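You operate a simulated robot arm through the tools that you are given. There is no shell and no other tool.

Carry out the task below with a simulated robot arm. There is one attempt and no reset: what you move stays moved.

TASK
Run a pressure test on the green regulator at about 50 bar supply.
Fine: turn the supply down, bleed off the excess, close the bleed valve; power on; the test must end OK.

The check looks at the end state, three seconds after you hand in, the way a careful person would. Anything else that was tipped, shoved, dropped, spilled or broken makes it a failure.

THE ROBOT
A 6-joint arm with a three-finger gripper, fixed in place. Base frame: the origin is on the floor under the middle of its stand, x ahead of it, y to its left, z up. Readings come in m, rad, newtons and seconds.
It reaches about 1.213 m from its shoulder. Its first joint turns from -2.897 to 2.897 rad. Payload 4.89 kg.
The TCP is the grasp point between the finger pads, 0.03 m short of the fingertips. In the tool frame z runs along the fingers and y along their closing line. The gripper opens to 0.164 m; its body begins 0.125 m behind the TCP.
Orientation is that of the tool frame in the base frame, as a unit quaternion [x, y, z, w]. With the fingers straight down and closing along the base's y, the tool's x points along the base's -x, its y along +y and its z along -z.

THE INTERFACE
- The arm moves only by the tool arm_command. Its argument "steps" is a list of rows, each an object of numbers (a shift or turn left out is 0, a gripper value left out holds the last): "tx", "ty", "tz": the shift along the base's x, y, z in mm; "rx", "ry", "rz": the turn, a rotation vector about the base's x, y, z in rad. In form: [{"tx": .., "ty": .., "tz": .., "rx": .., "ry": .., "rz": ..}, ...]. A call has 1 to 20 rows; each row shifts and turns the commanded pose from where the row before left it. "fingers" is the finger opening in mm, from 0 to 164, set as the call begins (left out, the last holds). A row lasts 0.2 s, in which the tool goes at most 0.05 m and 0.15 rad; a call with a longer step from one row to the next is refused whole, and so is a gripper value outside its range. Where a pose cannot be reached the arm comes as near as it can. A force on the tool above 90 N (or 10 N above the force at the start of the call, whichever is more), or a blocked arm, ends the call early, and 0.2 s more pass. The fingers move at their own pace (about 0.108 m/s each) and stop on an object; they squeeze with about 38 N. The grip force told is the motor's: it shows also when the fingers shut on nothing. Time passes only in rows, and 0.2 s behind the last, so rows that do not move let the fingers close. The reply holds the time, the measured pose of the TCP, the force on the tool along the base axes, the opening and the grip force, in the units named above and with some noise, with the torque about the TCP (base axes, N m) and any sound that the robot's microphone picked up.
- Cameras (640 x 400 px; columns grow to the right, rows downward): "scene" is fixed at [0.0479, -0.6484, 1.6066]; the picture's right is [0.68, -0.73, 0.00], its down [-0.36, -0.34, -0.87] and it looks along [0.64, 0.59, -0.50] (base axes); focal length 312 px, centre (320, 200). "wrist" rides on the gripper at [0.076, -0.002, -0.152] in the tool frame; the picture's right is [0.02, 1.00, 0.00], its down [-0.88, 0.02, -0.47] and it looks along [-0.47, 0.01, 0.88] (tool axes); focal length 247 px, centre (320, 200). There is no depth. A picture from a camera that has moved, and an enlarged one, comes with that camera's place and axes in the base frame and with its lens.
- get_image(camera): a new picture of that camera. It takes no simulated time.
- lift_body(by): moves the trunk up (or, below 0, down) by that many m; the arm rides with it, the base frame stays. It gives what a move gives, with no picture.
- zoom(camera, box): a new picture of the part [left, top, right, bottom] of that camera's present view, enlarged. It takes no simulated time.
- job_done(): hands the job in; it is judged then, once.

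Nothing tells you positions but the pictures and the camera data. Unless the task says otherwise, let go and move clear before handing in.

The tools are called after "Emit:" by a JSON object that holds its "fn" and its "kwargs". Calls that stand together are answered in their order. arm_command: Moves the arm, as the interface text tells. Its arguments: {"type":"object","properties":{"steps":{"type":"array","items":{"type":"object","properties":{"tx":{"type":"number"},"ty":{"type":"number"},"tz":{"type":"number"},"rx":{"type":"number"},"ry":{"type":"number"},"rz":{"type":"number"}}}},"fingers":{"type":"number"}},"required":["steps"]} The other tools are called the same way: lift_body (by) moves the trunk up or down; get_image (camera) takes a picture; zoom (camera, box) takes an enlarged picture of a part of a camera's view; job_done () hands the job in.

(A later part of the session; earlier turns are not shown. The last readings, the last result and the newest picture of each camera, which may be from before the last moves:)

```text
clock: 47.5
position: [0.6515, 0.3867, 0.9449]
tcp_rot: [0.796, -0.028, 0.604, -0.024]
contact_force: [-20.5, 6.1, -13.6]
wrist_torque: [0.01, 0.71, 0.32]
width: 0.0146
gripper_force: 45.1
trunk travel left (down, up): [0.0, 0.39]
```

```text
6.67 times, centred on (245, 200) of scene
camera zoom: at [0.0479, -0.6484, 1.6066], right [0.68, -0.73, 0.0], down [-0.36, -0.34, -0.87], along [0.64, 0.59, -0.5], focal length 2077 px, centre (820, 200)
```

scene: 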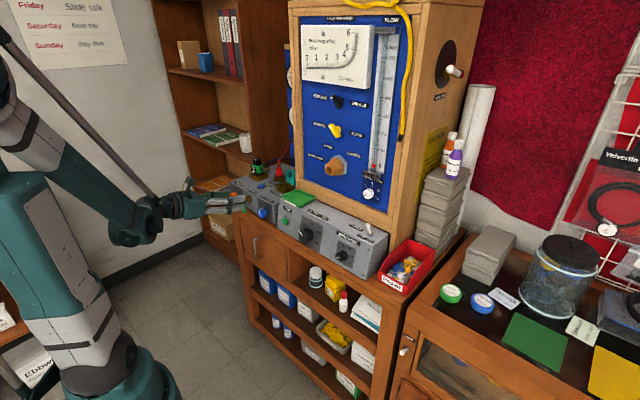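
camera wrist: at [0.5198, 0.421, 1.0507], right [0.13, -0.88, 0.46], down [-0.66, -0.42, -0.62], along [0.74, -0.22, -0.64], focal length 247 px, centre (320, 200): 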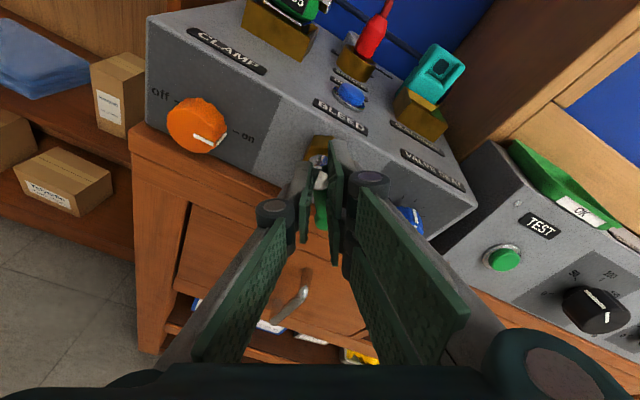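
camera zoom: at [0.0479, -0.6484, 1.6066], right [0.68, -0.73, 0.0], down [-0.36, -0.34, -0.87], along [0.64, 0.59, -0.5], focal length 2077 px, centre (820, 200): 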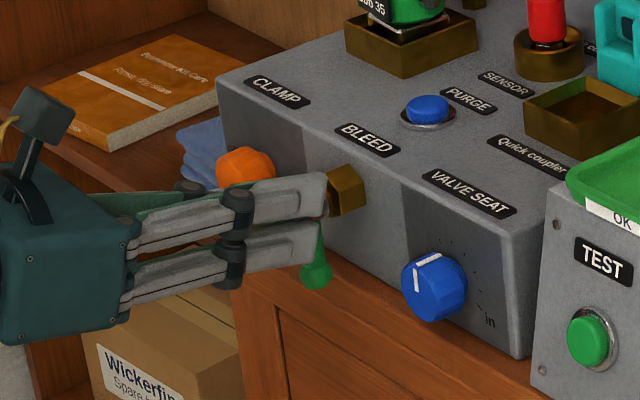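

With the bleed closing, the supply recovered to about 50 bar. I'll nudge a little further clockwise to seat the lever fully, then release and back off.

Emit:
{"fn": "arm_command", "kwargs": {"steps": [{"rx": 0.05, "rz": -0.014, "tx": -1}, {}]}}

Emit:
{"fn": "arm_command", "kwargs": {"steps": [{}, {"tx": -20, "tz": 5}, {"tx": -20, "tz": 5}, {"tx": -15, "tz": 5}, {}], "fingers": 60}}

Emit:
{"fn": "get_image", "kwargs": {"camera": "wrist"}}

Emit:
{"fn": "zoom", "kwargs": {"camera": "scene", "box": [283, 62, 299, 82]}}

Emit:
{"fn": "zoom", "kwargs": {"camera": "scene", "box": [205, 170, 285, 230]}}

```text
clock: 48.1
position: [0.6507, 0.3862, 0.9438]
tcp_rot: [0.795, -0.047, 0.604, -0.04]
contact_force: [-21.4, 9.8, 3.2]
wrist_torque: [-0.28, 0.14, 0.37]
width: 0.0134
gripper_force: 44.4
trunk travel left (down, up): [0.0, 0.39]
```

```text
clock: 49.3
position: [0.5969, 0.3855, 0.9599]
tcp_rot: [0.795, -0.047, 0.603, -0.04]
contact_force: [-0.3, -1.0, 0.5]
wrist_torque: [0.0, -0.03, -0.01]
width: 0.0602
gripper_force: 0.1
trunk travel left (down, up): [0.0, 0.39]
```

```text
taken
camera wrist: at [0.4701, 0.3768, 1.0727], right [-0.02, -0.99, -0.1], down [-0.69, 0.09, -0.72], along [0.72, 0.05, -0.69], focal length 247 px, centre (320, 200)
```

wrist: 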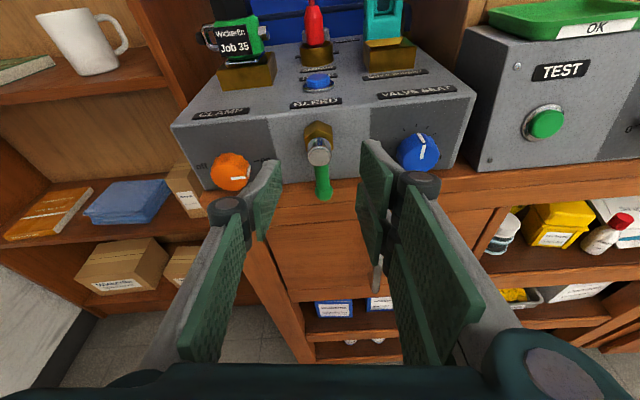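

```text
16.00 times, centred on (291, 72) of scene
camera zoom: at [0.0479, -0.6484, 1.6066], right [0.68, -0.73, 0.0], down [-0.36, -0.34, -0.87], along [0.64, 0.59, -0.5], focal length 4985 px, centre (784, 2248)
```

zoom: 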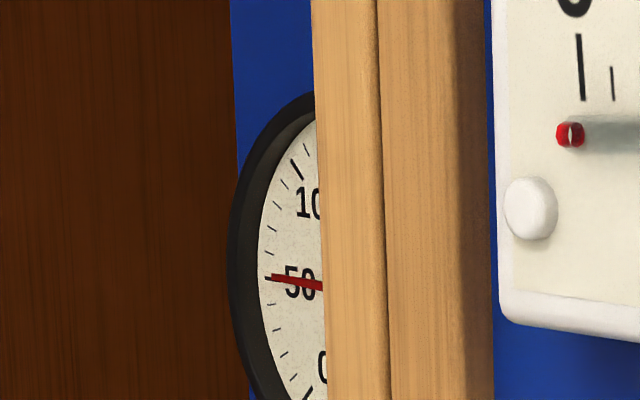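

```text
6.67 times, centred on (245, 200) of scene
camera zoom: at [0.0479, -0.6484, 1.6066], right [0.68, -0.73, 0.0], down [-0.36, -0.34, -0.87], along [0.64, 0.59, -0.5], focal length 2077 px, centre (820, 200)
```

zoom: 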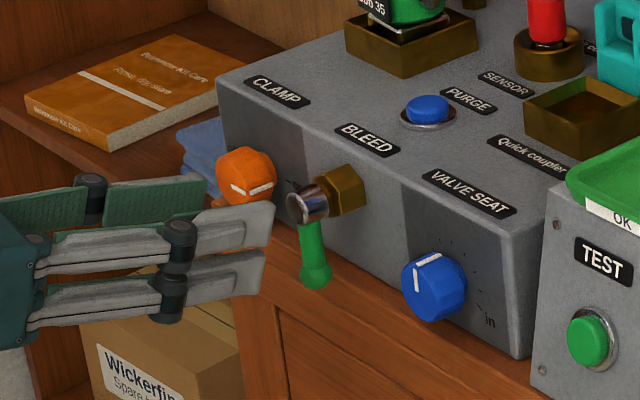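

The bleed lever is back at its closed stop and the supply holds at about 50 bar. Next I'll rise to read the gauges with the wrist camera before switching the power on.

Emit:
{"fn": "arm_command", "kwargs": {"steps": [{"tx": -20, "tz": 40}, {"tx": -15, "tz": 45}, {"tz": 45}, {"tz": 45}, {"tz": 45}, {"tz": 45}, {"tz": 45}, {"tz": 45}, {"tz": 45, "ty": 20}, {"tz": 20, "ty": 20}, {}]}}

Emit:
{"fn": "get_image", "kwargs": {"camera": "wrist"}}

```text
clock: 51.7
position: [0.5618, 0.4271, 1.3774]
tcp_rot: [0.795, -0.047, 0.603, -0.04]
contact_force: [-0.5, 0.1, 0.6]
wrist_torque: [0.02, 0.02, 0.05]
width: 0.0599
gripper_force: 0.1
trunk travel left (down, up): [0.0, 0.39]
```

```text
taken
camera wrist: at [0.4342, 0.4165, 1.4922], right [-0.02, -0.99, -0.1], down [-0.69, 0.09, -0.72], along [0.72, 0.05, -0.69], focal length 247 px, centre (320, 200)
```

wrist: 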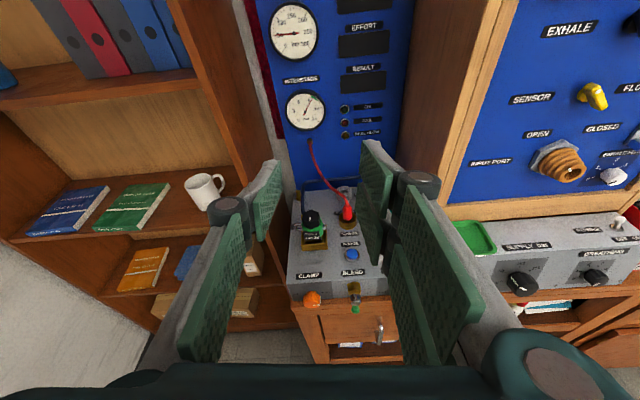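

Emit:
{"fn": "zoom", "kwargs": {"camera": "wrist", "box": [260, 0, 400, 140]}}

Emit:
{"fn": "zoom", "kwargs": {"camera": "wrist", "box": [280, 85, 330, 135]}}

Emit:
{"fn": "zoom", "kwargs": {"camera": "wrist", "box": [265, 0, 325, 60]}}

Emit:
{"fn": "zoom", "kwargs": {"camera": "wrist", "box": [280, 180, 390, 310]}}

Emit:
{"fn": "zoom", "kwargs": {"camera": "wrist", "box": [480, 200, 640, 310]}}

```text
2.86 times, centred on (330, 70) of wrist
camera zoom: at [0.4342, 0.4165, 1.4922], right [-0.02, -0.99, -0.1], down [-0.69, 0.09, -0.72], along [0.72, 0.05, -0.69], focal length 706 px, centre (291, 571)
```

zoom: 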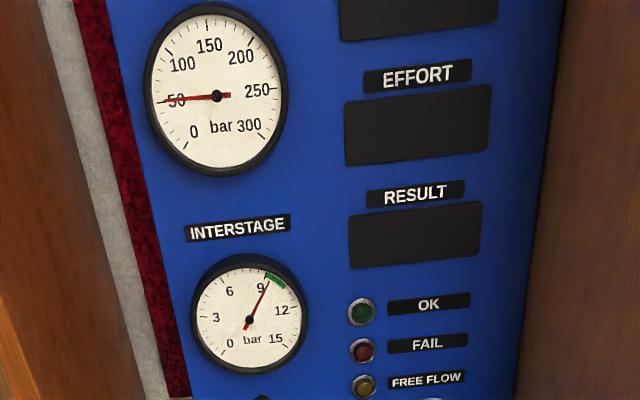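

```text
8.00 times, centred on (305, 110) of wrist
camera zoom: at [0.4342, 0.4165, 1.4922], right [-0.02, -0.99, -0.1], down [-0.69, 0.09, -0.72], along [0.72, 0.05, -0.69], focal length 1976 px, centre (440, 920)
```

zoom: 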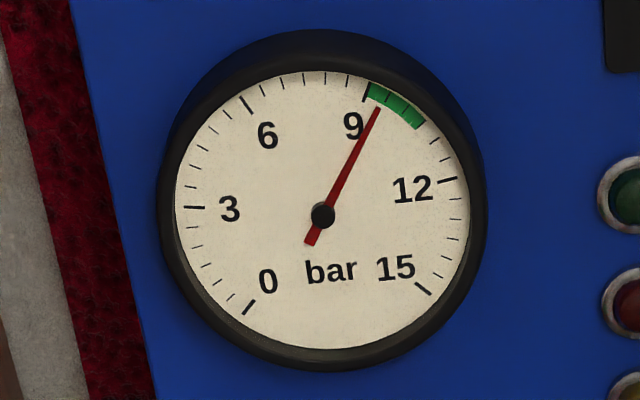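

```text
6.67 times, centred on (295, 30) of wrist
camera zoom: at [0.4342, 0.4165, 1.4922], right [-0.02, -0.99, -0.1], down [-0.69, 0.09, -0.72], along [0.72, 0.05, -0.69], focal length 1646 px, centre (487, 1333)
```

zoom: 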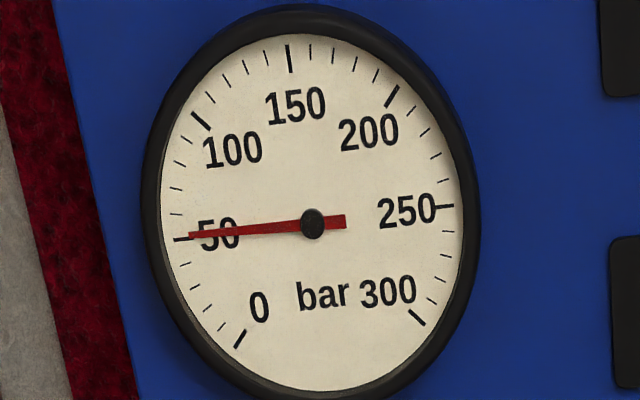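

```text
3.08 times, centred on (335, 245) of wrist
camera zoom: at [0.4342, 0.4165, 1.4922], right [-0.02, -0.99, -0.1], down [-0.69, 0.09, -0.72], along [0.72, 0.05, -0.69], focal length 760 px, centre (274, 62)
```

zoom: 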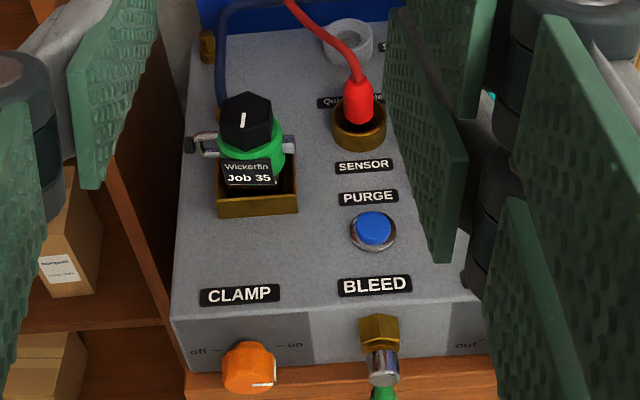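

```text
3.64 times, centred on (560, 255) of wrist
camera zoom: at [0.4342, 0.4165, 1.4922], right [-0.02, -0.99, -0.1], down [-0.69, 0.09, -0.72], along [0.72, 0.05, -0.69], focal length 898 px, centre (-553, 0)
```

zoom: 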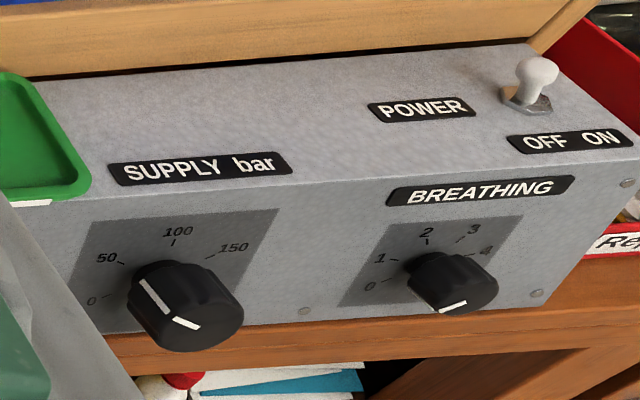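

Supply is about 51 bar and interstage about 9.2, inside the green band. Power is OFF. The toggle stands near (0.768, −0.195, 1.02) and leans left. I'll move over to that side high up, rolling the gripper back to neutral with its fingers closed so I can poke.

Emit:
{"fn": "arm_command", "kwargs": {"steps": [{"ty": -26, "rx": 0.12, "rz": -0.0335}, {"ty": -26, "rx": 0.12, "rz": -0.0335}, {"ty": -26, "rx": 0.12, "rz": -0.0335}, {"ty": -26, "rx": 0.12, "rz": -0.0335}, {"ty": -26, "rx": 0.12, "rz": -0.0335}, {"ty": -26, "rx": 0.12, "rz": -0.0335}, {"ty": -26, "rx": 0.12, "rz": -0.0335}, {"ty": -26, "rx": 0.12, "rz": -0.0335}, {"ty": -26, "rx": 0.12, "rz": -0.0335}, {"ty": -26, "rx": 0.12, "rz": -0.0335}, {"ty": -26, "rx": 0.12, "rz": -0.0335}, {"ty": -26, "rx": 0.12, "rz": -0.0335}, {"ty": -26, "rx": 0.12, "rz": -0.0335}, {"ty": -26, "rx": 0.12, "rz": -0.0335}, {"ty": -26, "rx": 0.12, "rz": -0.0335}, {"ty": -26, "rx": 0.12, "rz": -0.0335}, {"ty": -26, "rx": 0.12, "rz": -0.0335}, {"ty": -26, "rx": 0.12, "rz": -0.0335}, {"ty": -26, "rx": 0.12, "rz": -0.0335}, {"ty": -26, "rx": 0.12, "rz": -0.0335}], "fingers": 0}}

Emit:
{"fn": "arm_command", "kwargs": {"steps": [{"rx": 0.127, "rz": -0.0355}, {"rx": 0.127, "rz": -0.0355}, {"rx": 0.127, "rz": -0.0355}, {"rx": 0.127, "rz": -0.0355}, {"ry": 0.12}, {"ry": 0.12}, {"ry": 0.12}, {"ry": 0.12}, {"ry": 0.12}, {}]}}

Emit:
{"fn": "get_image", "kwargs": {"camera": "wrist"}}

Emit:
{"fn": "get_image", "kwargs": {"camera": "scene"}}

```text
clock: 55.9
position: [0.5605, -0.0946, 1.3805]
tcp_rot: [-0.205, 0.769, -0.16, 0.585]
contact_force: [-0.1, -0.5, -0.5]
wrist_torque: [0.0, 0.01, -0.01]
width: 0.0
gripper_force: 37.8
trunk travel left (down, up): [0.0, 0.39]
```

```text
clock: 58.1
position: [0.5606, -0.0939, 1.379]
tcp_rot: [0.002, 0.94, -0.002, 0.342]
contact_force: [-0.7, 0.2, -0.7]
wrist_torque: [-0.04, 0.0, -0.02]
width: 0.0002
gripper_force: 37.7
trunk travel left (down, up): [0.0, 0.39]
```

```text
taken
camera wrist: at [0.4039, -0.0946, 1.4466], right [-0.01, 1.0, -0.02], down [0.37, 0.02, 0.93], along [0.93, 0.0, -0.37], focal length 247 px, centre (320, 200)
```

wrist: 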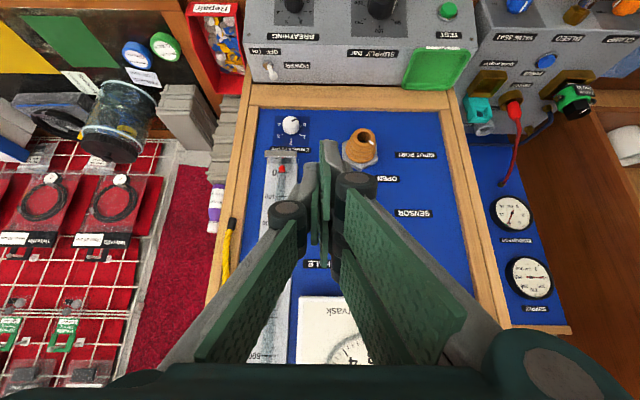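

```text
taken
```

scene: 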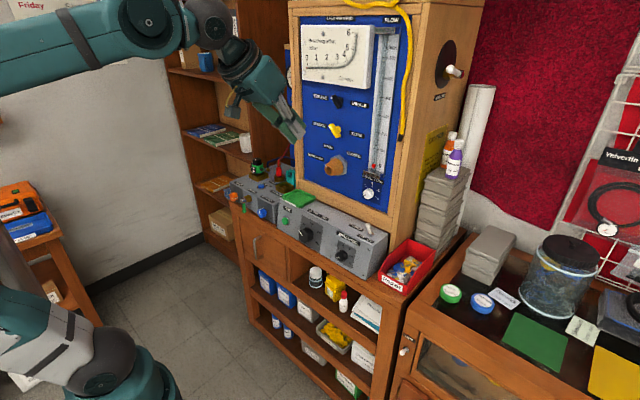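

The fingers are closed and tilted about 40° forward of vertical. I'll zoom in on the toggle to refine its position.

Emit:
{"fn": "zoom", "kwargs": {"camera": "wrist", "box": [235, 30, 315, 110]}}

```text
5.00 times, centred on (275, 70) of wrist
camera zoom: at [0.4039, -0.0946, 1.4466], right [-0.01, 1.0, -0.02], down [0.37, 0.02, 0.93], along [0.93, 0.0, -0.37], focal length 1235 px, centre (545, 850)
```

zoom: 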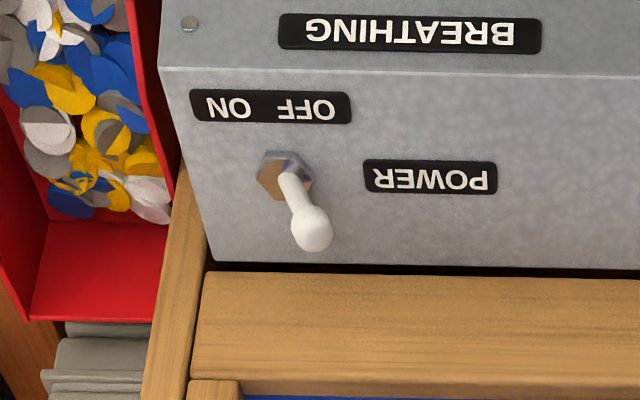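

The toggle base is at about (0.767, −0.205, 1.01), with its tip at (0.768, −0.192, 1.037). I'll bring the closed fingers down beside it on the left (+y), clear of the console top, and check before pushing right.

Emit:
{"fn": "arm_command", "kwargs": {"steps": [{"tx": 23, "ty": -7, "tz": -38}, {"tx": 23, "ty": -7, "tz": -38}, {"tx": 23, "ty": -7, "tz": -38}, {"tx": 23, "ty": -7, "tz": -38}, {"tx": 23, "ty": -7, "tz": -38}, {"tx": 23, "ty": -6, "tz": -38}, {"tx": 15, "tz": -20}, {"tx": 15, "tz": -20}, {}]}}

Emit:
{"fn": "get_image", "kwargs": {"camera": "wrist"}}

Emit:
{"fn": "zoom", "kwargs": {"camera": "scene", "box": [290, 160, 420, 260]}}

```text
clock: 60.1
position: [0.7305, -0.1341, 1.1099]
tcp_rot: [0.003, 0.939, -0.002, 0.343]
contact_force: [-0.2, -0.2, 0.1]
wrist_torque: [-0.02, 0.0, 0.0]
width: 0.0001
gripper_force: 38.0
trunk travel left (down, up): [0.0, 0.39]
```

```text
taken
camera wrist: at [0.5726, -0.1359, 1.1782], right [-0.01, 1.0, -0.02], down [0.37, 0.02, 0.93], along [0.93, 0.0, -0.37], focal length 247 px, centre (320, 200)
```

wrist: 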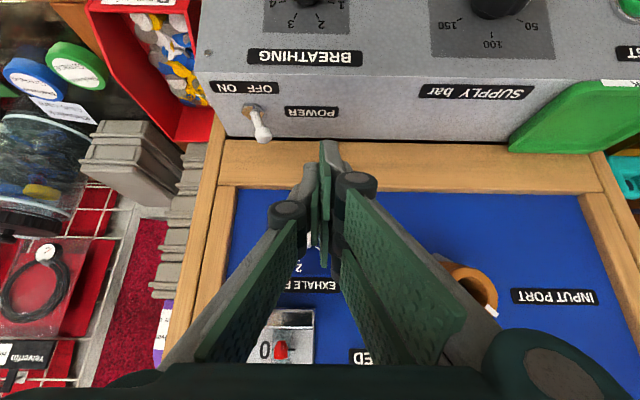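

```text
4.00 times, centred on (355, 210) of scene
camera zoom: at [0.0479, -0.6484, 1.6066], right [0.68, -0.73, 0.0], down [-0.36, -0.34, -0.87], along [0.64, 0.59, -0.5], focal length 1246 px, centre (180, 160)
```

zoom: 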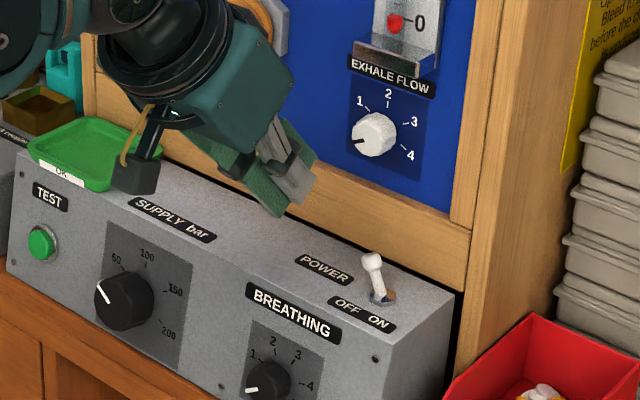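

The position is confirmed. I'll descend the last 50 mm beside the toggle.

Emit:
{"fn": "arm_command", "kwargs": {"steps": [{"tx": 13, "tz": -25}, {"tx": 13, "tz": -25}, {}]}}

Emit:
{"fn": "get_image", "kwargs": {"camera": "wrist"}}

Emit:
{"fn": "zoom", "kwargs": {"camera": "scene", "box": [310, 180, 410, 260]}}

```text
clock: 60.9
position: [0.7561, -0.1346, 1.0606]
tcp_rot: [0.003, 0.939, -0.003, 0.343]
contact_force: [0.3, -0.7, -0.3]
wrist_torque: [-0.03, -0.03, 0.04]
width: 0.0
gripper_force: 37.7
trunk travel left (down, up): [0.0, 0.39]
```

```text
taken
camera wrist: at [0.5984, -0.1356, 1.1279], right [-0.01, 1.0, -0.02], down [0.37, 0.02, 0.93], along [0.93, 0.0, -0.37], focal length 247 px, centre (320, 200)
```

wrist: 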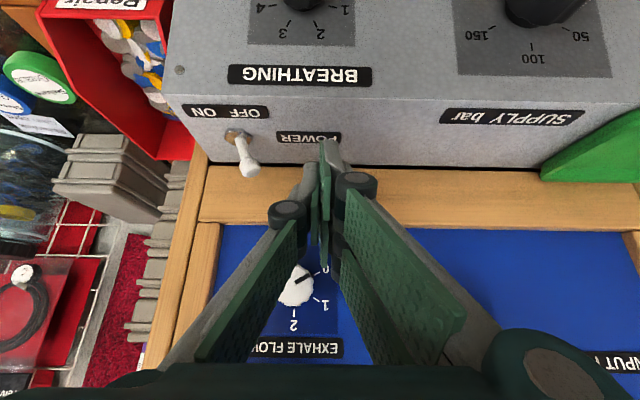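

```text
5.00 times, centred on (360, 220) of scene
camera zoom: at [0.0479, -0.6484, 1.6066], right [0.68, -0.73, 0.0], down [-0.36, -0.34, -0.87], along [0.64, 0.59, -0.5], focal length 1558 px, centre (120, 100)
```

zoom: 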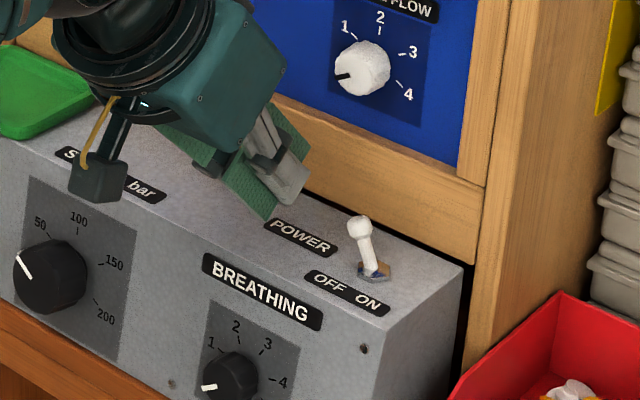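

I'm clear of the console top and level with the toggle ball. I'll sweep slowly toward ON (−y).

Emit:
{"fn": "arm_command", "kwargs": {"steps": [{"ty": -10}, {"ty": -10}, {"ty": -10}, {"ty": -6}, {"ty": -6}, {"ty": -6}]}}

Emit:
{"fn": "zoom", "kwargs": {"camera": "scene", "box": [310, 180, 410, 260]}}

Emit:
{"fn": "get_image", "kwargs": {"camera": "wrist"}}

```text
clock: 62.3
position: [0.7548, -0.183, 1.0606]
tcp_rot: [0.002, 0.94, -0.002, 0.342]
contact_force: [-1.1, 0.0, 0.3]
wrist_torque: [-0.03, 0.0, 0.01]
width: 0.0
gripper_force: 37.8
trunk travel left (down, up): [0.0, 0.39]
```

```text
5.00 times, centred on (360, 220) of scene
camera zoom: at [0.0479, -0.6484, 1.6066], right [0.68, -0.73, 0.0], down [-0.36, -0.34, -0.87], along [0.64, 0.59, -0.5], focal length 1558 px, centre (120, 100)
```

zoom: 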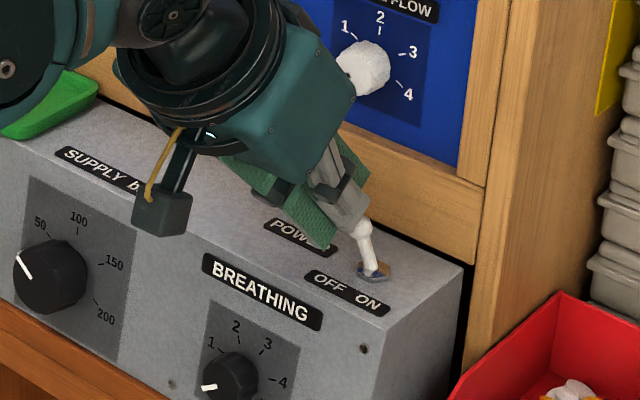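

```text
taken
camera wrist: at [0.598, -0.1842, 1.128], right [-0.01, 1.0, -0.02], down [0.37, 0.02, 0.93], along [0.93, 0.0, -0.37], focal length 247 px, centre (320, 200)
```

wrist: 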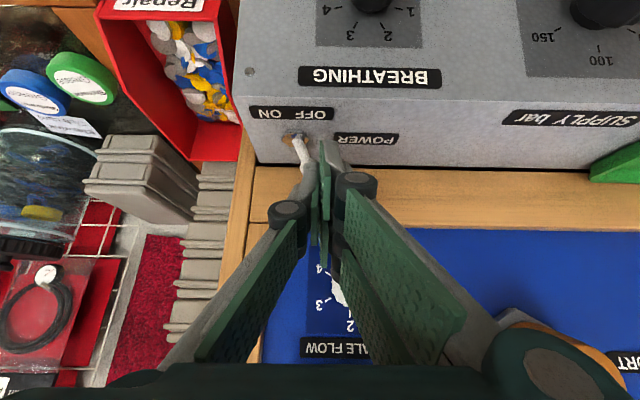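

The finger is at the ball now. I'll continue pushing in small steps.

Emit:
{"fn": "arm_command", "kwargs": {"steps": [{"ty": -5}, {"ty": -5}, {"ty": -5}, {"ty": -3}]}}

Emit:
{"fn": "zoom", "kwargs": {"camera": "scene", "box": [310, 180, 410, 260]}}

Emit:
{"fn": "zoom", "kwargs": {"camera": "wrist", "box": [230, 80, 390, 220]}}

```text
clock: 63.3
position: [0.7543, -0.2001, 1.0616]
tcp_rot: [0.003, 0.94, -0.003, 0.342]
contact_force: [0.3, 0.3, 0.1]
wrist_torque: [0.0, 0.01, 0.0]
width: 0.0
gripper_force: 37.9
trunk travel left (down, up): [0.0, 0.39]
```

```text
5.00 times, centred on (360, 220) of scene
camera zoom: at [0.0479, -0.6484, 1.6066], right [0.68, -0.73, 0.0], down [-0.36, -0.34, -0.87], along [0.64, 0.59, -0.5], focal length 1558 px, centre (120, 100)
```

zoom: 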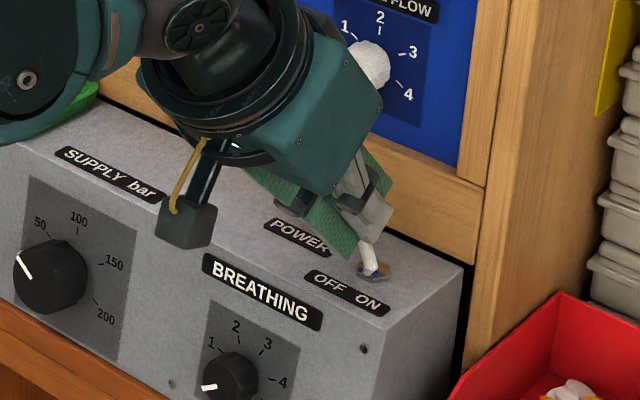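

```text
2.86 times, centred on (310, 150) of wrist
camera zoom: at [0.5975, -0.2023, 1.1288], right [-0.01, 1.0, -0.02], down [0.37, 0.02, 0.93], along [0.93, 0.0, -0.37], focal length 706 px, centre (349, 343)
```

zoom: 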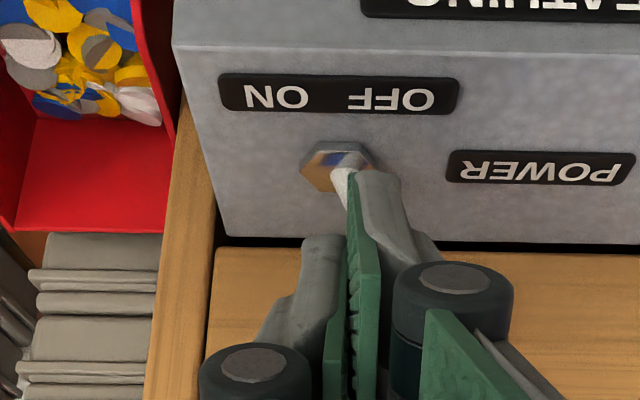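

No force is registering, and the lever seems hidden under the finger. I'll push a little further and look again.

Emit:
{"fn": "arm_command", "kwargs": {"steps": [{"ty": -4}, {"ty": -4}, {"ty": -4}]}}

Emit:
{"fn": "zoom", "kwargs": {"camera": "scene", "box": [310, 180, 410, 260]}}

Emit:
{"fn": "zoom", "kwargs": {"camera": "wrist", "box": [230, 80, 390, 220]}}

```text
clock: 64.1
position: [0.7547, -0.214, 1.0606]
tcp_rot: [0.003, 0.939, -0.002, 0.343]
contact_force: [0.1, -0.2, -0.6]
wrist_torque: [-0.01, 0.02, -0.01]
width: 0.0004
gripper_force: 38.0
trunk travel left (down, up): [0.0, 0.39]
```

```text
5.00 times, centred on (360, 220) of scene
camera zoom: at [0.0479, -0.6484, 1.6066], right [0.68, -0.73, 0.0], down [-0.36, -0.34, -0.87], along [0.64, 0.59, -0.5], focal length 1558 px, centre (120, 100)
```

zoom: 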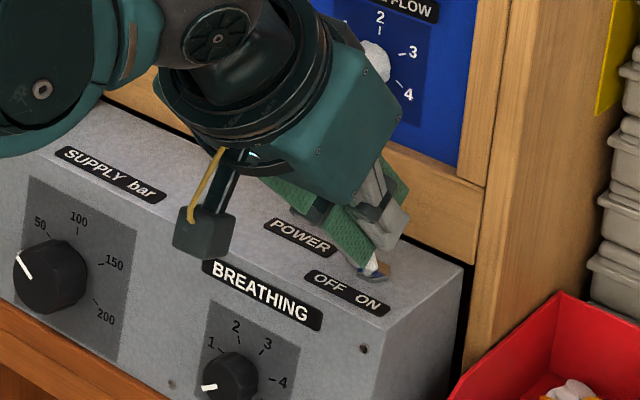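

```text
2.86 times, centred on (310, 150) of wrist
camera zoom: at [0.5974, -0.2147, 1.1284], right [-0.01, 1.0, -0.02], down [0.37, 0.02, 0.93], along [0.93, 0.0, -0.37], focal length 706 px, centre (349, 343)
```

zoom: 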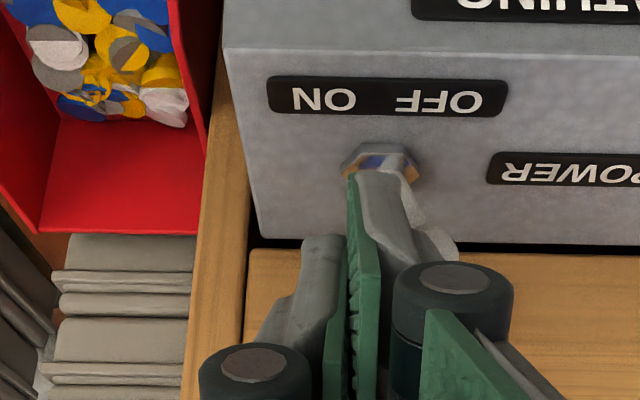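

The fingers passed just above the ball, which is a bit lower and further back, at about (0.774, −0.193, 1.031). I'll lift, return to the left side, then go slightly deeper and push again.

Emit:
{"fn": "arm_command", "kwargs": {"steps": [{"tx": -5, "tz": 10}, {"ty": 20}, {"ty": 20}, {"ty": 20}, {"ty": 8}, {"tx": 12, "tz": -15.5}, {}]}}

Emit:
{"fn": "zoom", "kwargs": {"camera": "scene", "box": [310, 180, 410, 260]}}

Emit:
{"fn": "zoom", "kwargs": {"camera": "wrist", "box": [210, 80, 370, 220]}}

```text
clock: 65.7
position: [0.7623, -0.1457, 1.0549]
tcp_rot: [0.002, 0.939, -0.002, 0.343]
contact_force: [-0.5, 0.5, 1.5]
wrist_torque: [-0.01, 0.0, 0.0]
width: 0.0001
gripper_force: 37.4
trunk travel left (down, up): [0.0, 0.39]
```

```text
5.00 times, centred on (360, 220) of scene
camera zoom: at [0.0479, -0.6484, 1.6066], right [0.68, -0.73, 0.0], down [-0.36, -0.34, -0.87], along [0.64, 0.59, -0.5], focal length 1558 px, centre (120, 100)
```

zoom: 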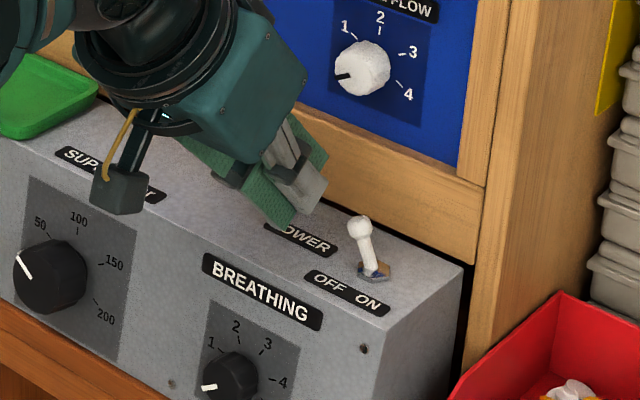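

```text
2.86 times, centred on (290, 150) of wrist
camera zoom: at [0.604, -0.1468, 1.1224], right [-0.01, 1.0, -0.02], down [0.37, 0.02, 0.93], along [0.93, 0.0, -0.37], focal length 706 px, centre (406, 343)
```

zoom: 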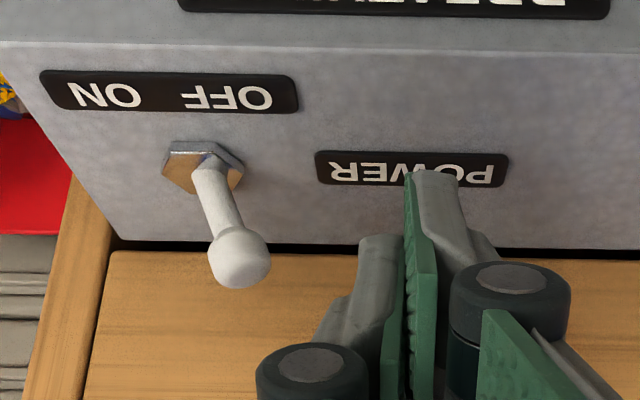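

The finger now overlaps the ball in depth. I'll push slowly toward ON again.

Emit:
{"fn": "arm_command", "kwargs": {"steps": [{"ty": -10}, {"ty": -10}, {"ty": -5}, {"ty": -5}, {"ty": -5}]}}

Emit:
{"fn": "zoom", "kwargs": {"camera": "scene", "box": [310, 180, 410, 260]}}

Emit:
{"fn": "zoom", "kwargs": {"camera": "wrist", "box": [230, 80, 390, 220]}}

```text
clock: 66.9
position: [0.7608, -0.1801, 1.0547]
tcp_rot: [0.003, 0.94, -0.002, 0.341]
contact_force: [-0.1, 2.3, 0.9]
wrist_torque: [0.0, -0.01, -0.03]
width: 0.0
gripper_force: 38.4
trunk travel left (down, up): [0.0, 0.39]
```

```text
5.00 times, centred on (360, 220) of scene
camera zoom: at [0.0479, -0.6484, 1.6066], right [0.68, -0.73, 0.0], down [-0.36, -0.34, -0.87], along [0.64, 0.59, -0.5], focal length 1558 px, centre (120, 100)
```

zoom: 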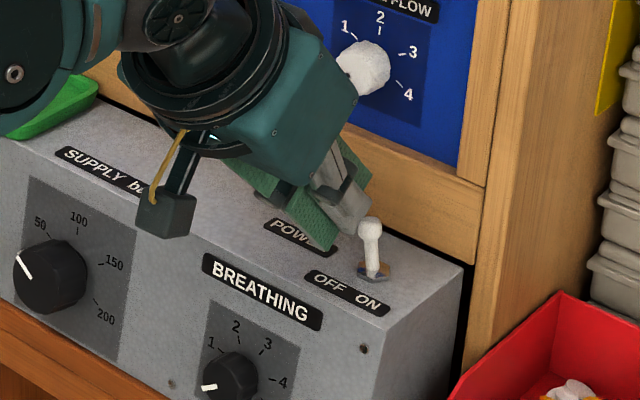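

```text
2.86 times, centred on (310, 150) of wrist
camera zoom: at [0.6043, -0.1817, 1.1226], right [-0.01, 1.0, -0.02], down [0.37, 0.02, 0.93], along [0.93, 0.0, -0.37], focal length 706 px, centre (349, 343)
```

zoom: 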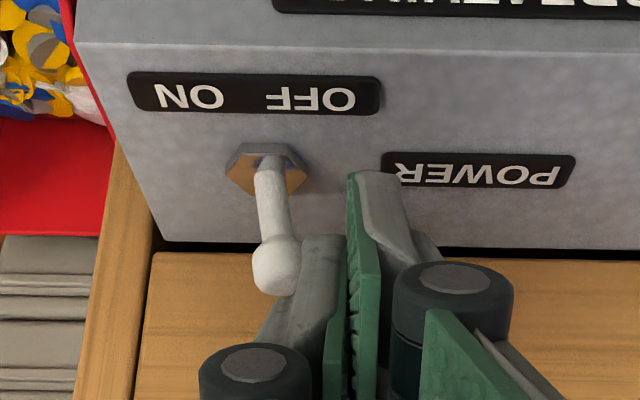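

The finger is in contact and the toggle is moving toward vertical. I'll push it over to ON.

Emit:
{"fn": "arm_command", "kwargs": {"steps": [{"ty": -5}, {"ty": -5}, {"ty": -5}, {"ty": -5}]}}

Emit:
{"fn": "zoom", "kwargs": {"camera": "scene", "box": [310, 180, 410, 260]}}

Emit:
{"fn": "zoom", "kwargs": {"camera": "wrist", "box": [230, 80, 390, 220]}}

```text
clock: 67.9
position: [0.7601, -0.2016, 1.0545]
tcp_rot: [0.003, 0.94, -0.003, 0.342]
contact_force: [-0.1, 0.1, -0.3]
wrist_torque: [-0.01, 0.01, 0.01]
width: 0.0
gripper_force: 37.5
trunk travel left (down, up): [0.0, 0.39]
```

```text
5.00 times, centred on (360, 220) of scene
camera zoom: at [0.0479, -0.6484, 1.6066], right [0.68, -0.73, 0.0], down [-0.36, -0.34, -0.87], along [0.64, 0.59, -0.5], focal length 1558 px, centre (120, 100)
```

zoom: 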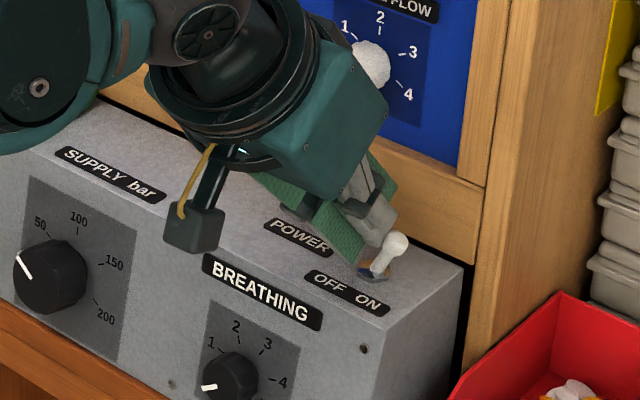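

```text
2.86 times, centred on (310, 150) of wrist
camera zoom: at [0.6044, -0.202, 1.1223], right [-0.01, 1.0, -0.02], down [0.37, 0.02, 0.93], along [0.93, 0.0, -0.37], focal length 706 px, centre (349, 343)
```

zoom: 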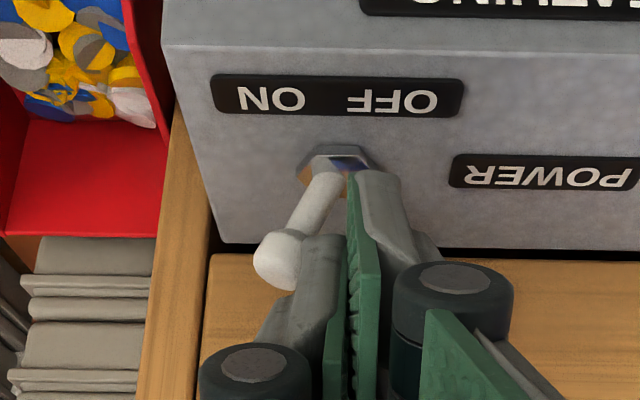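

The toggle has flipped to ON. I'll back off, rise and move left to look at the gauge panel.

Emit:
{"fn": "arm_command", "kwargs": {"steps": [{"ty": 12, "tz": 5}, {"tx": -18, "tz": 35}, {"tx": -25, "tz": 40}, {"tx": -25, "tz": 40}, {"tx": -25, "tz": 40}, {"tx": -25, "tz": 40, "ty": 15}, {"tx": -25, "tz": 30, "ty": 30}, {"tx": -25, "ty": 40}, {"tx": -25, "ty": 40}, {"tx": -20, "ty": 40}, {"tx": -20, "ty": 40}, {"tx": -15, "ty": 45}, {"ty": 45}, {"ty": 45}, {"ty": 45}, {"ty": 45}, {"ry": -0.1, "ty": 35}, {"ry": -0.1, "ty": 30}, {}]}}

Emit:
{"fn": "get_image", "kwargs": {"camera": "wrist"}}

Emit:
{"fn": "zoom", "kwargs": {"camera": "scene", "box": [290, 170, 430, 270]}}

```text
clock: 71.9
position: [0.5158, 0.3077, 1.285]
tcp_rot: [0.003, 0.901, -0.001, 0.435]
contact_force: [0.0, 0.3, -0.3]
wrist_torque: [0.01, 0.03, 0.04]
width: 0.0
gripper_force: 38.0
trunk travel left (down, up): [0.0, 0.39]
```

```text
taken
camera wrist: at [0.3477, 0.3067, 1.3209], right [-0.01, 1.0, -0.02], down [0.18, 0.02, 0.98], along [0.98, 0.0, -0.18], focal length 247 px, centre (320, 200)
```

wrist: 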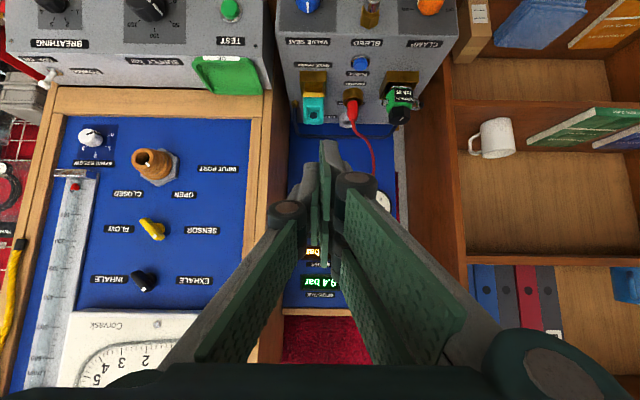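

```text
4.00 times, centred on (360, 220) of scene
camera zoom: at [0.0479, -0.6484, 1.6066], right [0.68, -0.73, 0.0], down [-0.36, -0.34, -0.87], along [0.64, 0.59, -0.5], focal length 1246 px, centre (160, 120)
```

zoom: 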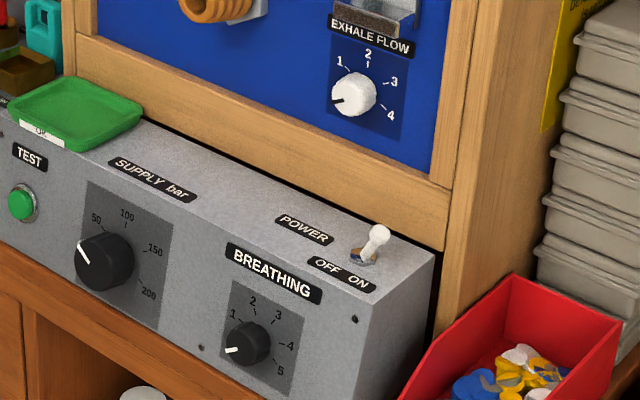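

Power is on and the displays are lit. I'll open the fingers to see the whole panel.

Emit:
{"fn": "arm_command", "kwargs": {"steps": [{}, {}, {}, {}], "fingers": 140}}

Emit:
{"fn": "zoom", "kwargs": {"camera": "wrist", "box": [280, 170, 410, 310]}}

Emit:
{"fn": "zoom", "kwargs": {"camera": "wrist", "box": [280, 235, 350, 305]}}

```text
clock: 72.9
position: [0.5155, 0.3071, 1.287]
tcp_rot: [0.003, 0.901, -0.003, 0.435]
contact_force: [0.3, -0.7, -0.3]
wrist_torque: [-0.03, -0.03, -0.02]
width: 0.1401
gripper_force: 0.0
trunk travel left (down, up): [0.0, 0.39]
```

```text
2.86 times, centred on (345, 240) of wrist
camera zoom: at [0.3477, 0.3064, 1.3209], right [-0.01, 1.0, -0.02], down [0.18, 0.02, 0.98], along [0.98, 0.0, -0.18], focal length 706 px, centre (249, 86)
```

zoom: 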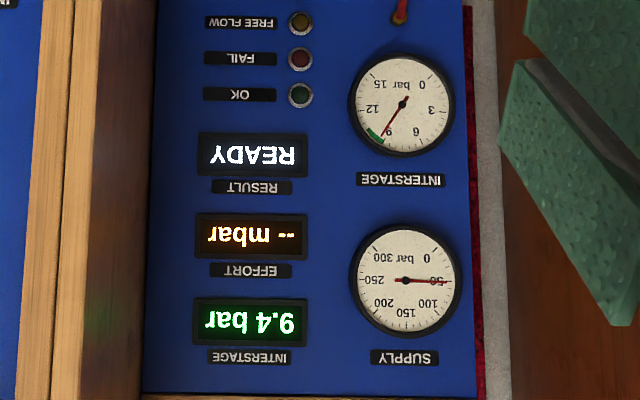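

```text
5.71 times, centred on (315, 270) of wrist
camera zoom: at [0.3477, 0.3064, 1.3209], right [-0.01, 1.0, -0.02], down [0.18, 0.02, 0.98], along [0.98, 0.0, -0.18], focal length 1411 px, centre (349, -200)
```

zoom: 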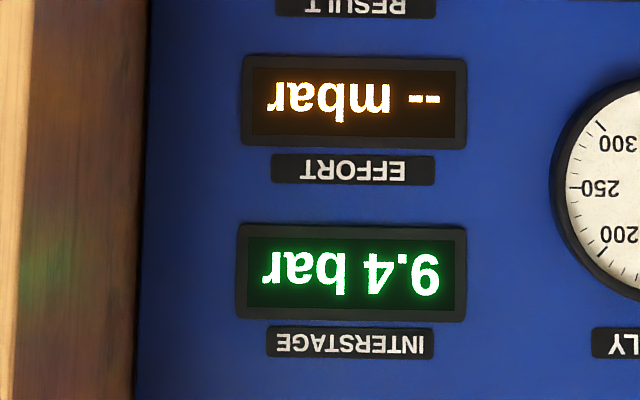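

The panel reads INTERSTAGE 9.4 bar, RESULT READY and SUPPLY about 50. Everything is set for the test. I'll bring the closed fingers in front of the TEST button at about (0.712, 0.150, 0.927).

Emit:
{"fn": "arm_command", "kwargs": {"steps": [{"ty": -40, "tz": -20}, {"ty": -40, "tz": -40}, {"ty": -40, "tz": -40, "ry": -0.1}, {"ty": -35, "tz": -40, "ry": -0.1, "tx": 10}, {"tz": -40, "ry": -0.1, "tx": 20}, {"tz": -40, "ry": -0.1, "tx": 20}, {"tz": -40, "tx": 20}, {"tz": -40, "tx": 20}, {"tz": -25, "tx": 20}, {}], "fingers": 0}}

Emit:
{"fn": "get_image", "kwargs": {"camera": "wrist"}}

Emit:
{"fn": "zoom", "kwargs": {"camera": "scene", "box": [220, 170, 340, 260]}}

```text
refused: row 2 steps farther than a row can; nothing moved
```

```text
taken
camera wrist: at [0.3477, 0.3064, 1.3209], right [-0.01, 1.0, -0.02], down [0.18, 0.02, 0.98], along [0.98, 0.0, -0.18], focal length 247 px, centre (320, 200)
```

wrist: 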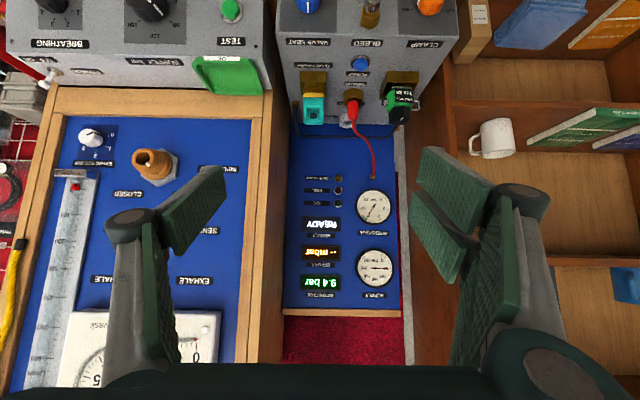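

```text
4.44 times, centred on (280, 215) of scene
camera zoom: at [0.0479, -0.6484, 1.6066], right [0.68, -0.73, 0.0], down [-0.36, -0.34, -0.87], along [0.64, 0.59, -0.5], focal length 1385 px, centre (498, 133)
```

zoom: 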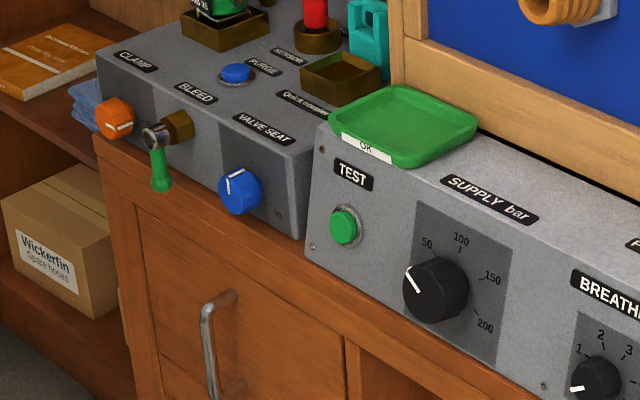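

The steps were too long in combination, so nothing moved. I'll resend the approach with smaller rows.

Emit:
{"fn": "arm_command", "kwargs": {"steps": [{"ty": -30, "tz": -30}, {"ty": -30, "tz": -30}, {"ty": -30, "tz": -30, "ry": -0.1}, {"ty": -30, "tz": -30, "ry": -0.1}, {"ty": -25, "tz": -30, "ry": -0.1}, {"ty": -10, "tz": -35, "ry": -0.1, "tx": 10}, {"tz": -35, "tx": 20}, {"tz": -35, "tx": 20}, {"tz": -35, "tx": 20}, {"tz": -30, "tx": 20}, {"tz": -15, "tx": 20}, {}], "fingers": 0}}

Emit:
{"fn": "get_image", "kwargs": {"camera": "wrist"}}

Emit:
{"fn": "zoom", "kwargs": {"camera": "scene", "box": [220, 170, 340, 260]}}

```text
clock: 75.5
position: [0.6232, 0.15, 0.9485]
tcp_rot: [0.003, 0.796, -0.001, 0.605]
contact_force: [0.8, -0.1, -0.8]
wrist_torque: [-0.02, 0.02, -0.04]
width: 0.0001
gripper_force: 37.7
trunk travel left (down, up): [0.0, 0.39]
```

```text
taken
camera wrist: at [0.4562, 0.1505, 0.9168], right [0.0, 1.0, -0.02], down [-0.22, 0.02, 0.98], along [0.98, 0.0, 0.22], focal length 247 px, centre (320, 200)
```

wrist: 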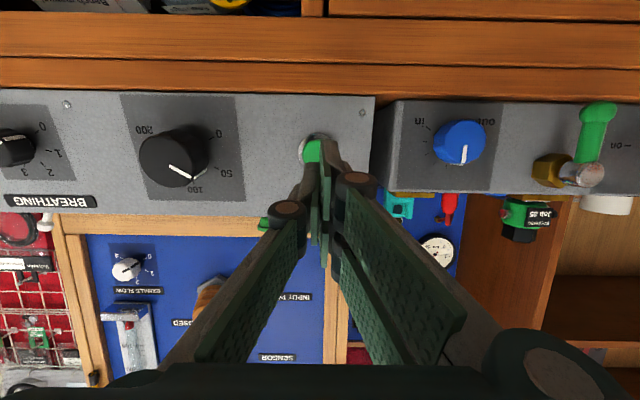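

```text
4.44 times, centred on (280, 215) of scene
camera zoom: at [0.0479, -0.6484, 1.6066], right [0.68, -0.73, 0.0], down [-0.36, -0.34, -0.87], along [0.64, 0.59, -0.5], focal length 1385 px, centre (498, 133)
```

zoom: 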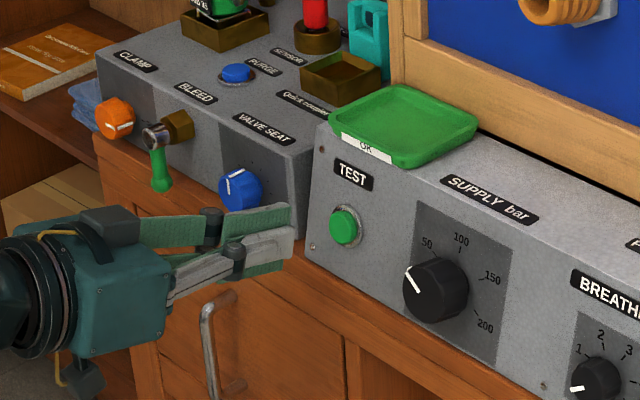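

Emit:
{"fn": "zoom", "kwargs": {"camera": "wrist", "box": [260, 100, 380, 220]}}

```text
3.33 times, centred on (320, 160) of wrist
camera zoom: at [0.4562, 0.1505, 0.9168], right [0.0, 1.0, -0.02], down [-0.22, 0.02, 0.98], along [0.98, 0.0, 0.22], focal length 823 px, centre (320, 333)
```

zoom: 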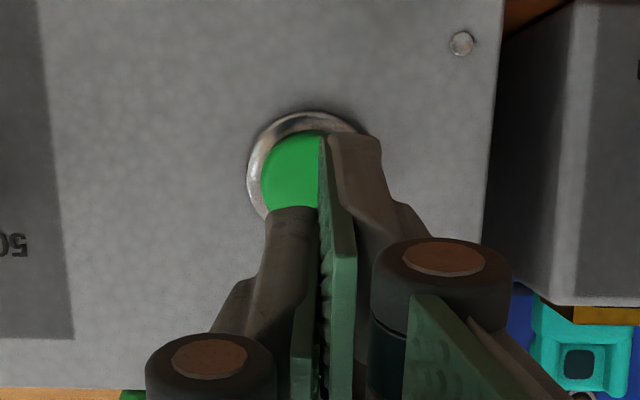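

The tool axis is lined up with the TEST button to within 3 mm. I'll advance to just short of contact, then press in small steps.

Emit:
{"fn": "arm_command", "kwargs": {"steps": [{"tx": 18, "ty": -3, "tz": -5}, {"tx": 18, "tz": -5}, {"tx": 15, "tz": -4}, {}]}}

Emit:
{"fn": "zoom", "kwargs": {"camera": "scene", "box": [240, 190, 330, 260]}}

```text
clock: 76.5
position: [0.6758, 0.1477, 0.937]
tcp_rot: [0.004, 0.797, -0.002, 0.605]
contact_force: [-0.3, 0.7, 0.1]
wrist_torque: [0.0, 0.01, 0.01]
width: 0.0
gripper_force: 38.5
trunk travel left (down, up): [0.0, 0.39]
```

```text
5.71 times, centred on (285, 225) of scene
camera zoom: at [0.0479, -0.6484, 1.6066], right [0.68, -0.73, 0.0], down [-0.36, -0.34, -0.87], along [0.64, 0.59, -0.5], focal length 1780 px, centre (520, 57)
```

zoom: 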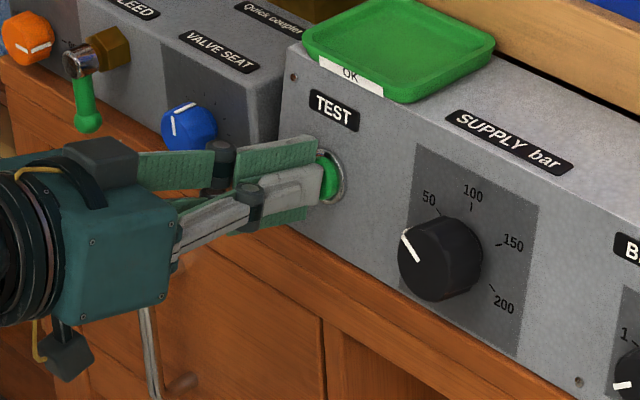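

Emit:
{"fn": "arm_command", "kwargs": {"steps": [{"tx": 3, "tz": -0.8}, {"tx": 3, "tz": -0.8}, {"tx": 2, "tz": -0.5}]}}

Emit:
{"fn": "zoom", "kwargs": {"camera": "scene", "box": [240, 190, 330, 260]}}

```text
clock: 77.3
position: [0.6836, 0.1491, 0.9336]
tcp_rot: [0.003, 0.797, -0.001, 0.604]
contact_force: [-5.1, -1.7, 0.8]
wrist_torque: [0.03, -0.06, -0.02]
width: 0.0061
gripper_force: 45.4
trunk travel left (down, up): [0.0, 0.39]
heard: click
```

```text
5.71 times, centred on (285, 225) of scene
camera zoom: at [0.0479, -0.6484, 1.6066], right [0.68, -0.73, 0.0], down [-0.36, -0.34, -0.87], along [0.64, 0.59, -0.5], focal length 1780 px, centre (520, 57)
```

zoom: 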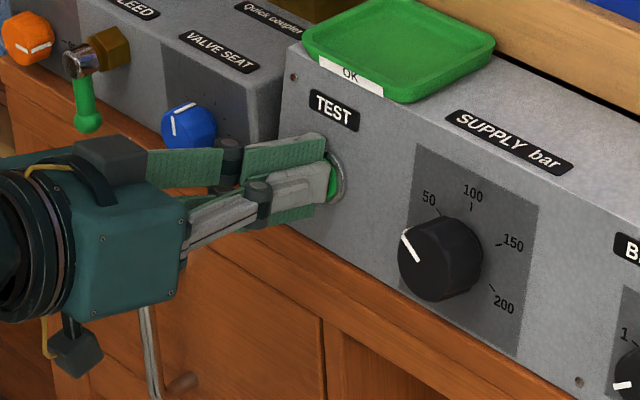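

I heard a click, so the TEST button is pressed. I'll back off and rise to view the result.

Emit:
{"fn": "arm_command", "kwargs": {"steps": [{"tx": -15, "tz": 4}, {"tx": -25, "tz": 7}, {"tx": -20, "tz": 30}, {"tx": -15, "tz": 45}, {"tz": 45, "ty": 15}, {"tz": 40, "ty": 25}, {"tz": 40, "ty": 25, "ry": 0.1}, {"tz": 40, "ty": 25, "ry": 0.1}, {"tz": 40, "ty": 25, "ry": 0.1}, {"tx": -20, "tz": 30, "ty": 20, "ry": 0.1}, {"tx": -20, "tz": 20, "ty": 15}, {}], "fingers": 140}}

Emit:
{"fn": "get_image", "kwargs": {"camera": "wrist"}}

Emit:
{"fn": "zoom", "kwargs": {"camera": "wrist", "box": [270, 160, 410, 320]}}

```text
clock: 79.9
position: [0.5669, 0.2978, 1.2751]
tcp_rot: [0.002, 0.901, -0.002, 0.434]
contact_force: [0.7, -0.4, -0.3]
wrist_torque: [-0.02, 0.02, 0.01]
width: 0.1403
gripper_force: 0.1
trunk travel left (down, up): [0.0, 0.39]
```

```text
taken
camera wrist: at [0.4001, 0.2972, 1.3104], right [-0.01, 1.0, -0.02], down [0.18, 0.02, 0.98], along [0.98, 0.0, -0.18], focal length 247 px, centre (320, 200)
```

wrist: 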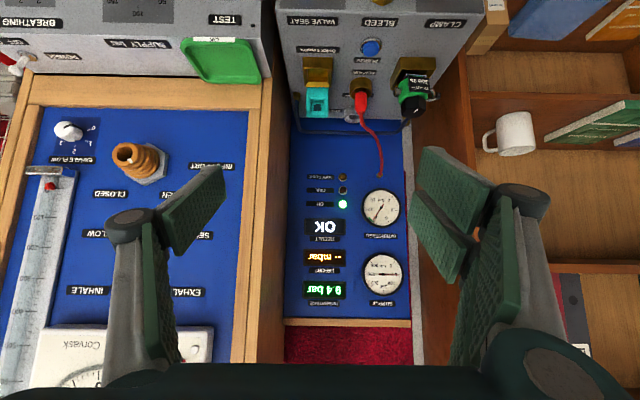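

```text
2.50 times, centred on (340, 240) of wrist
camera zoom: at [0.4001, 0.2972, 1.3104], right [-0.01, 1.0, -0.02], down [0.18, 0.02, 0.98], along [0.98, 0.0, -0.18], focal length 617 px, centre (270, 100)
```

zoom: 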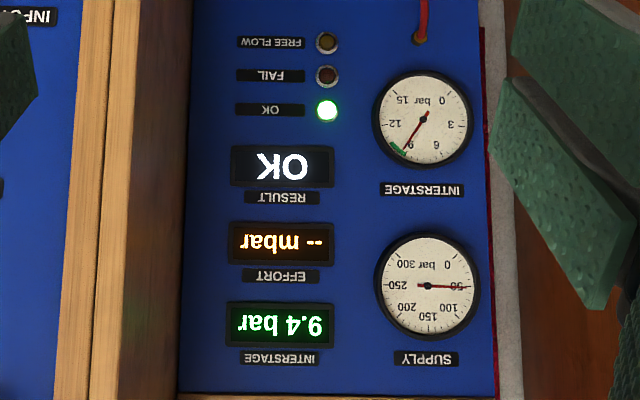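

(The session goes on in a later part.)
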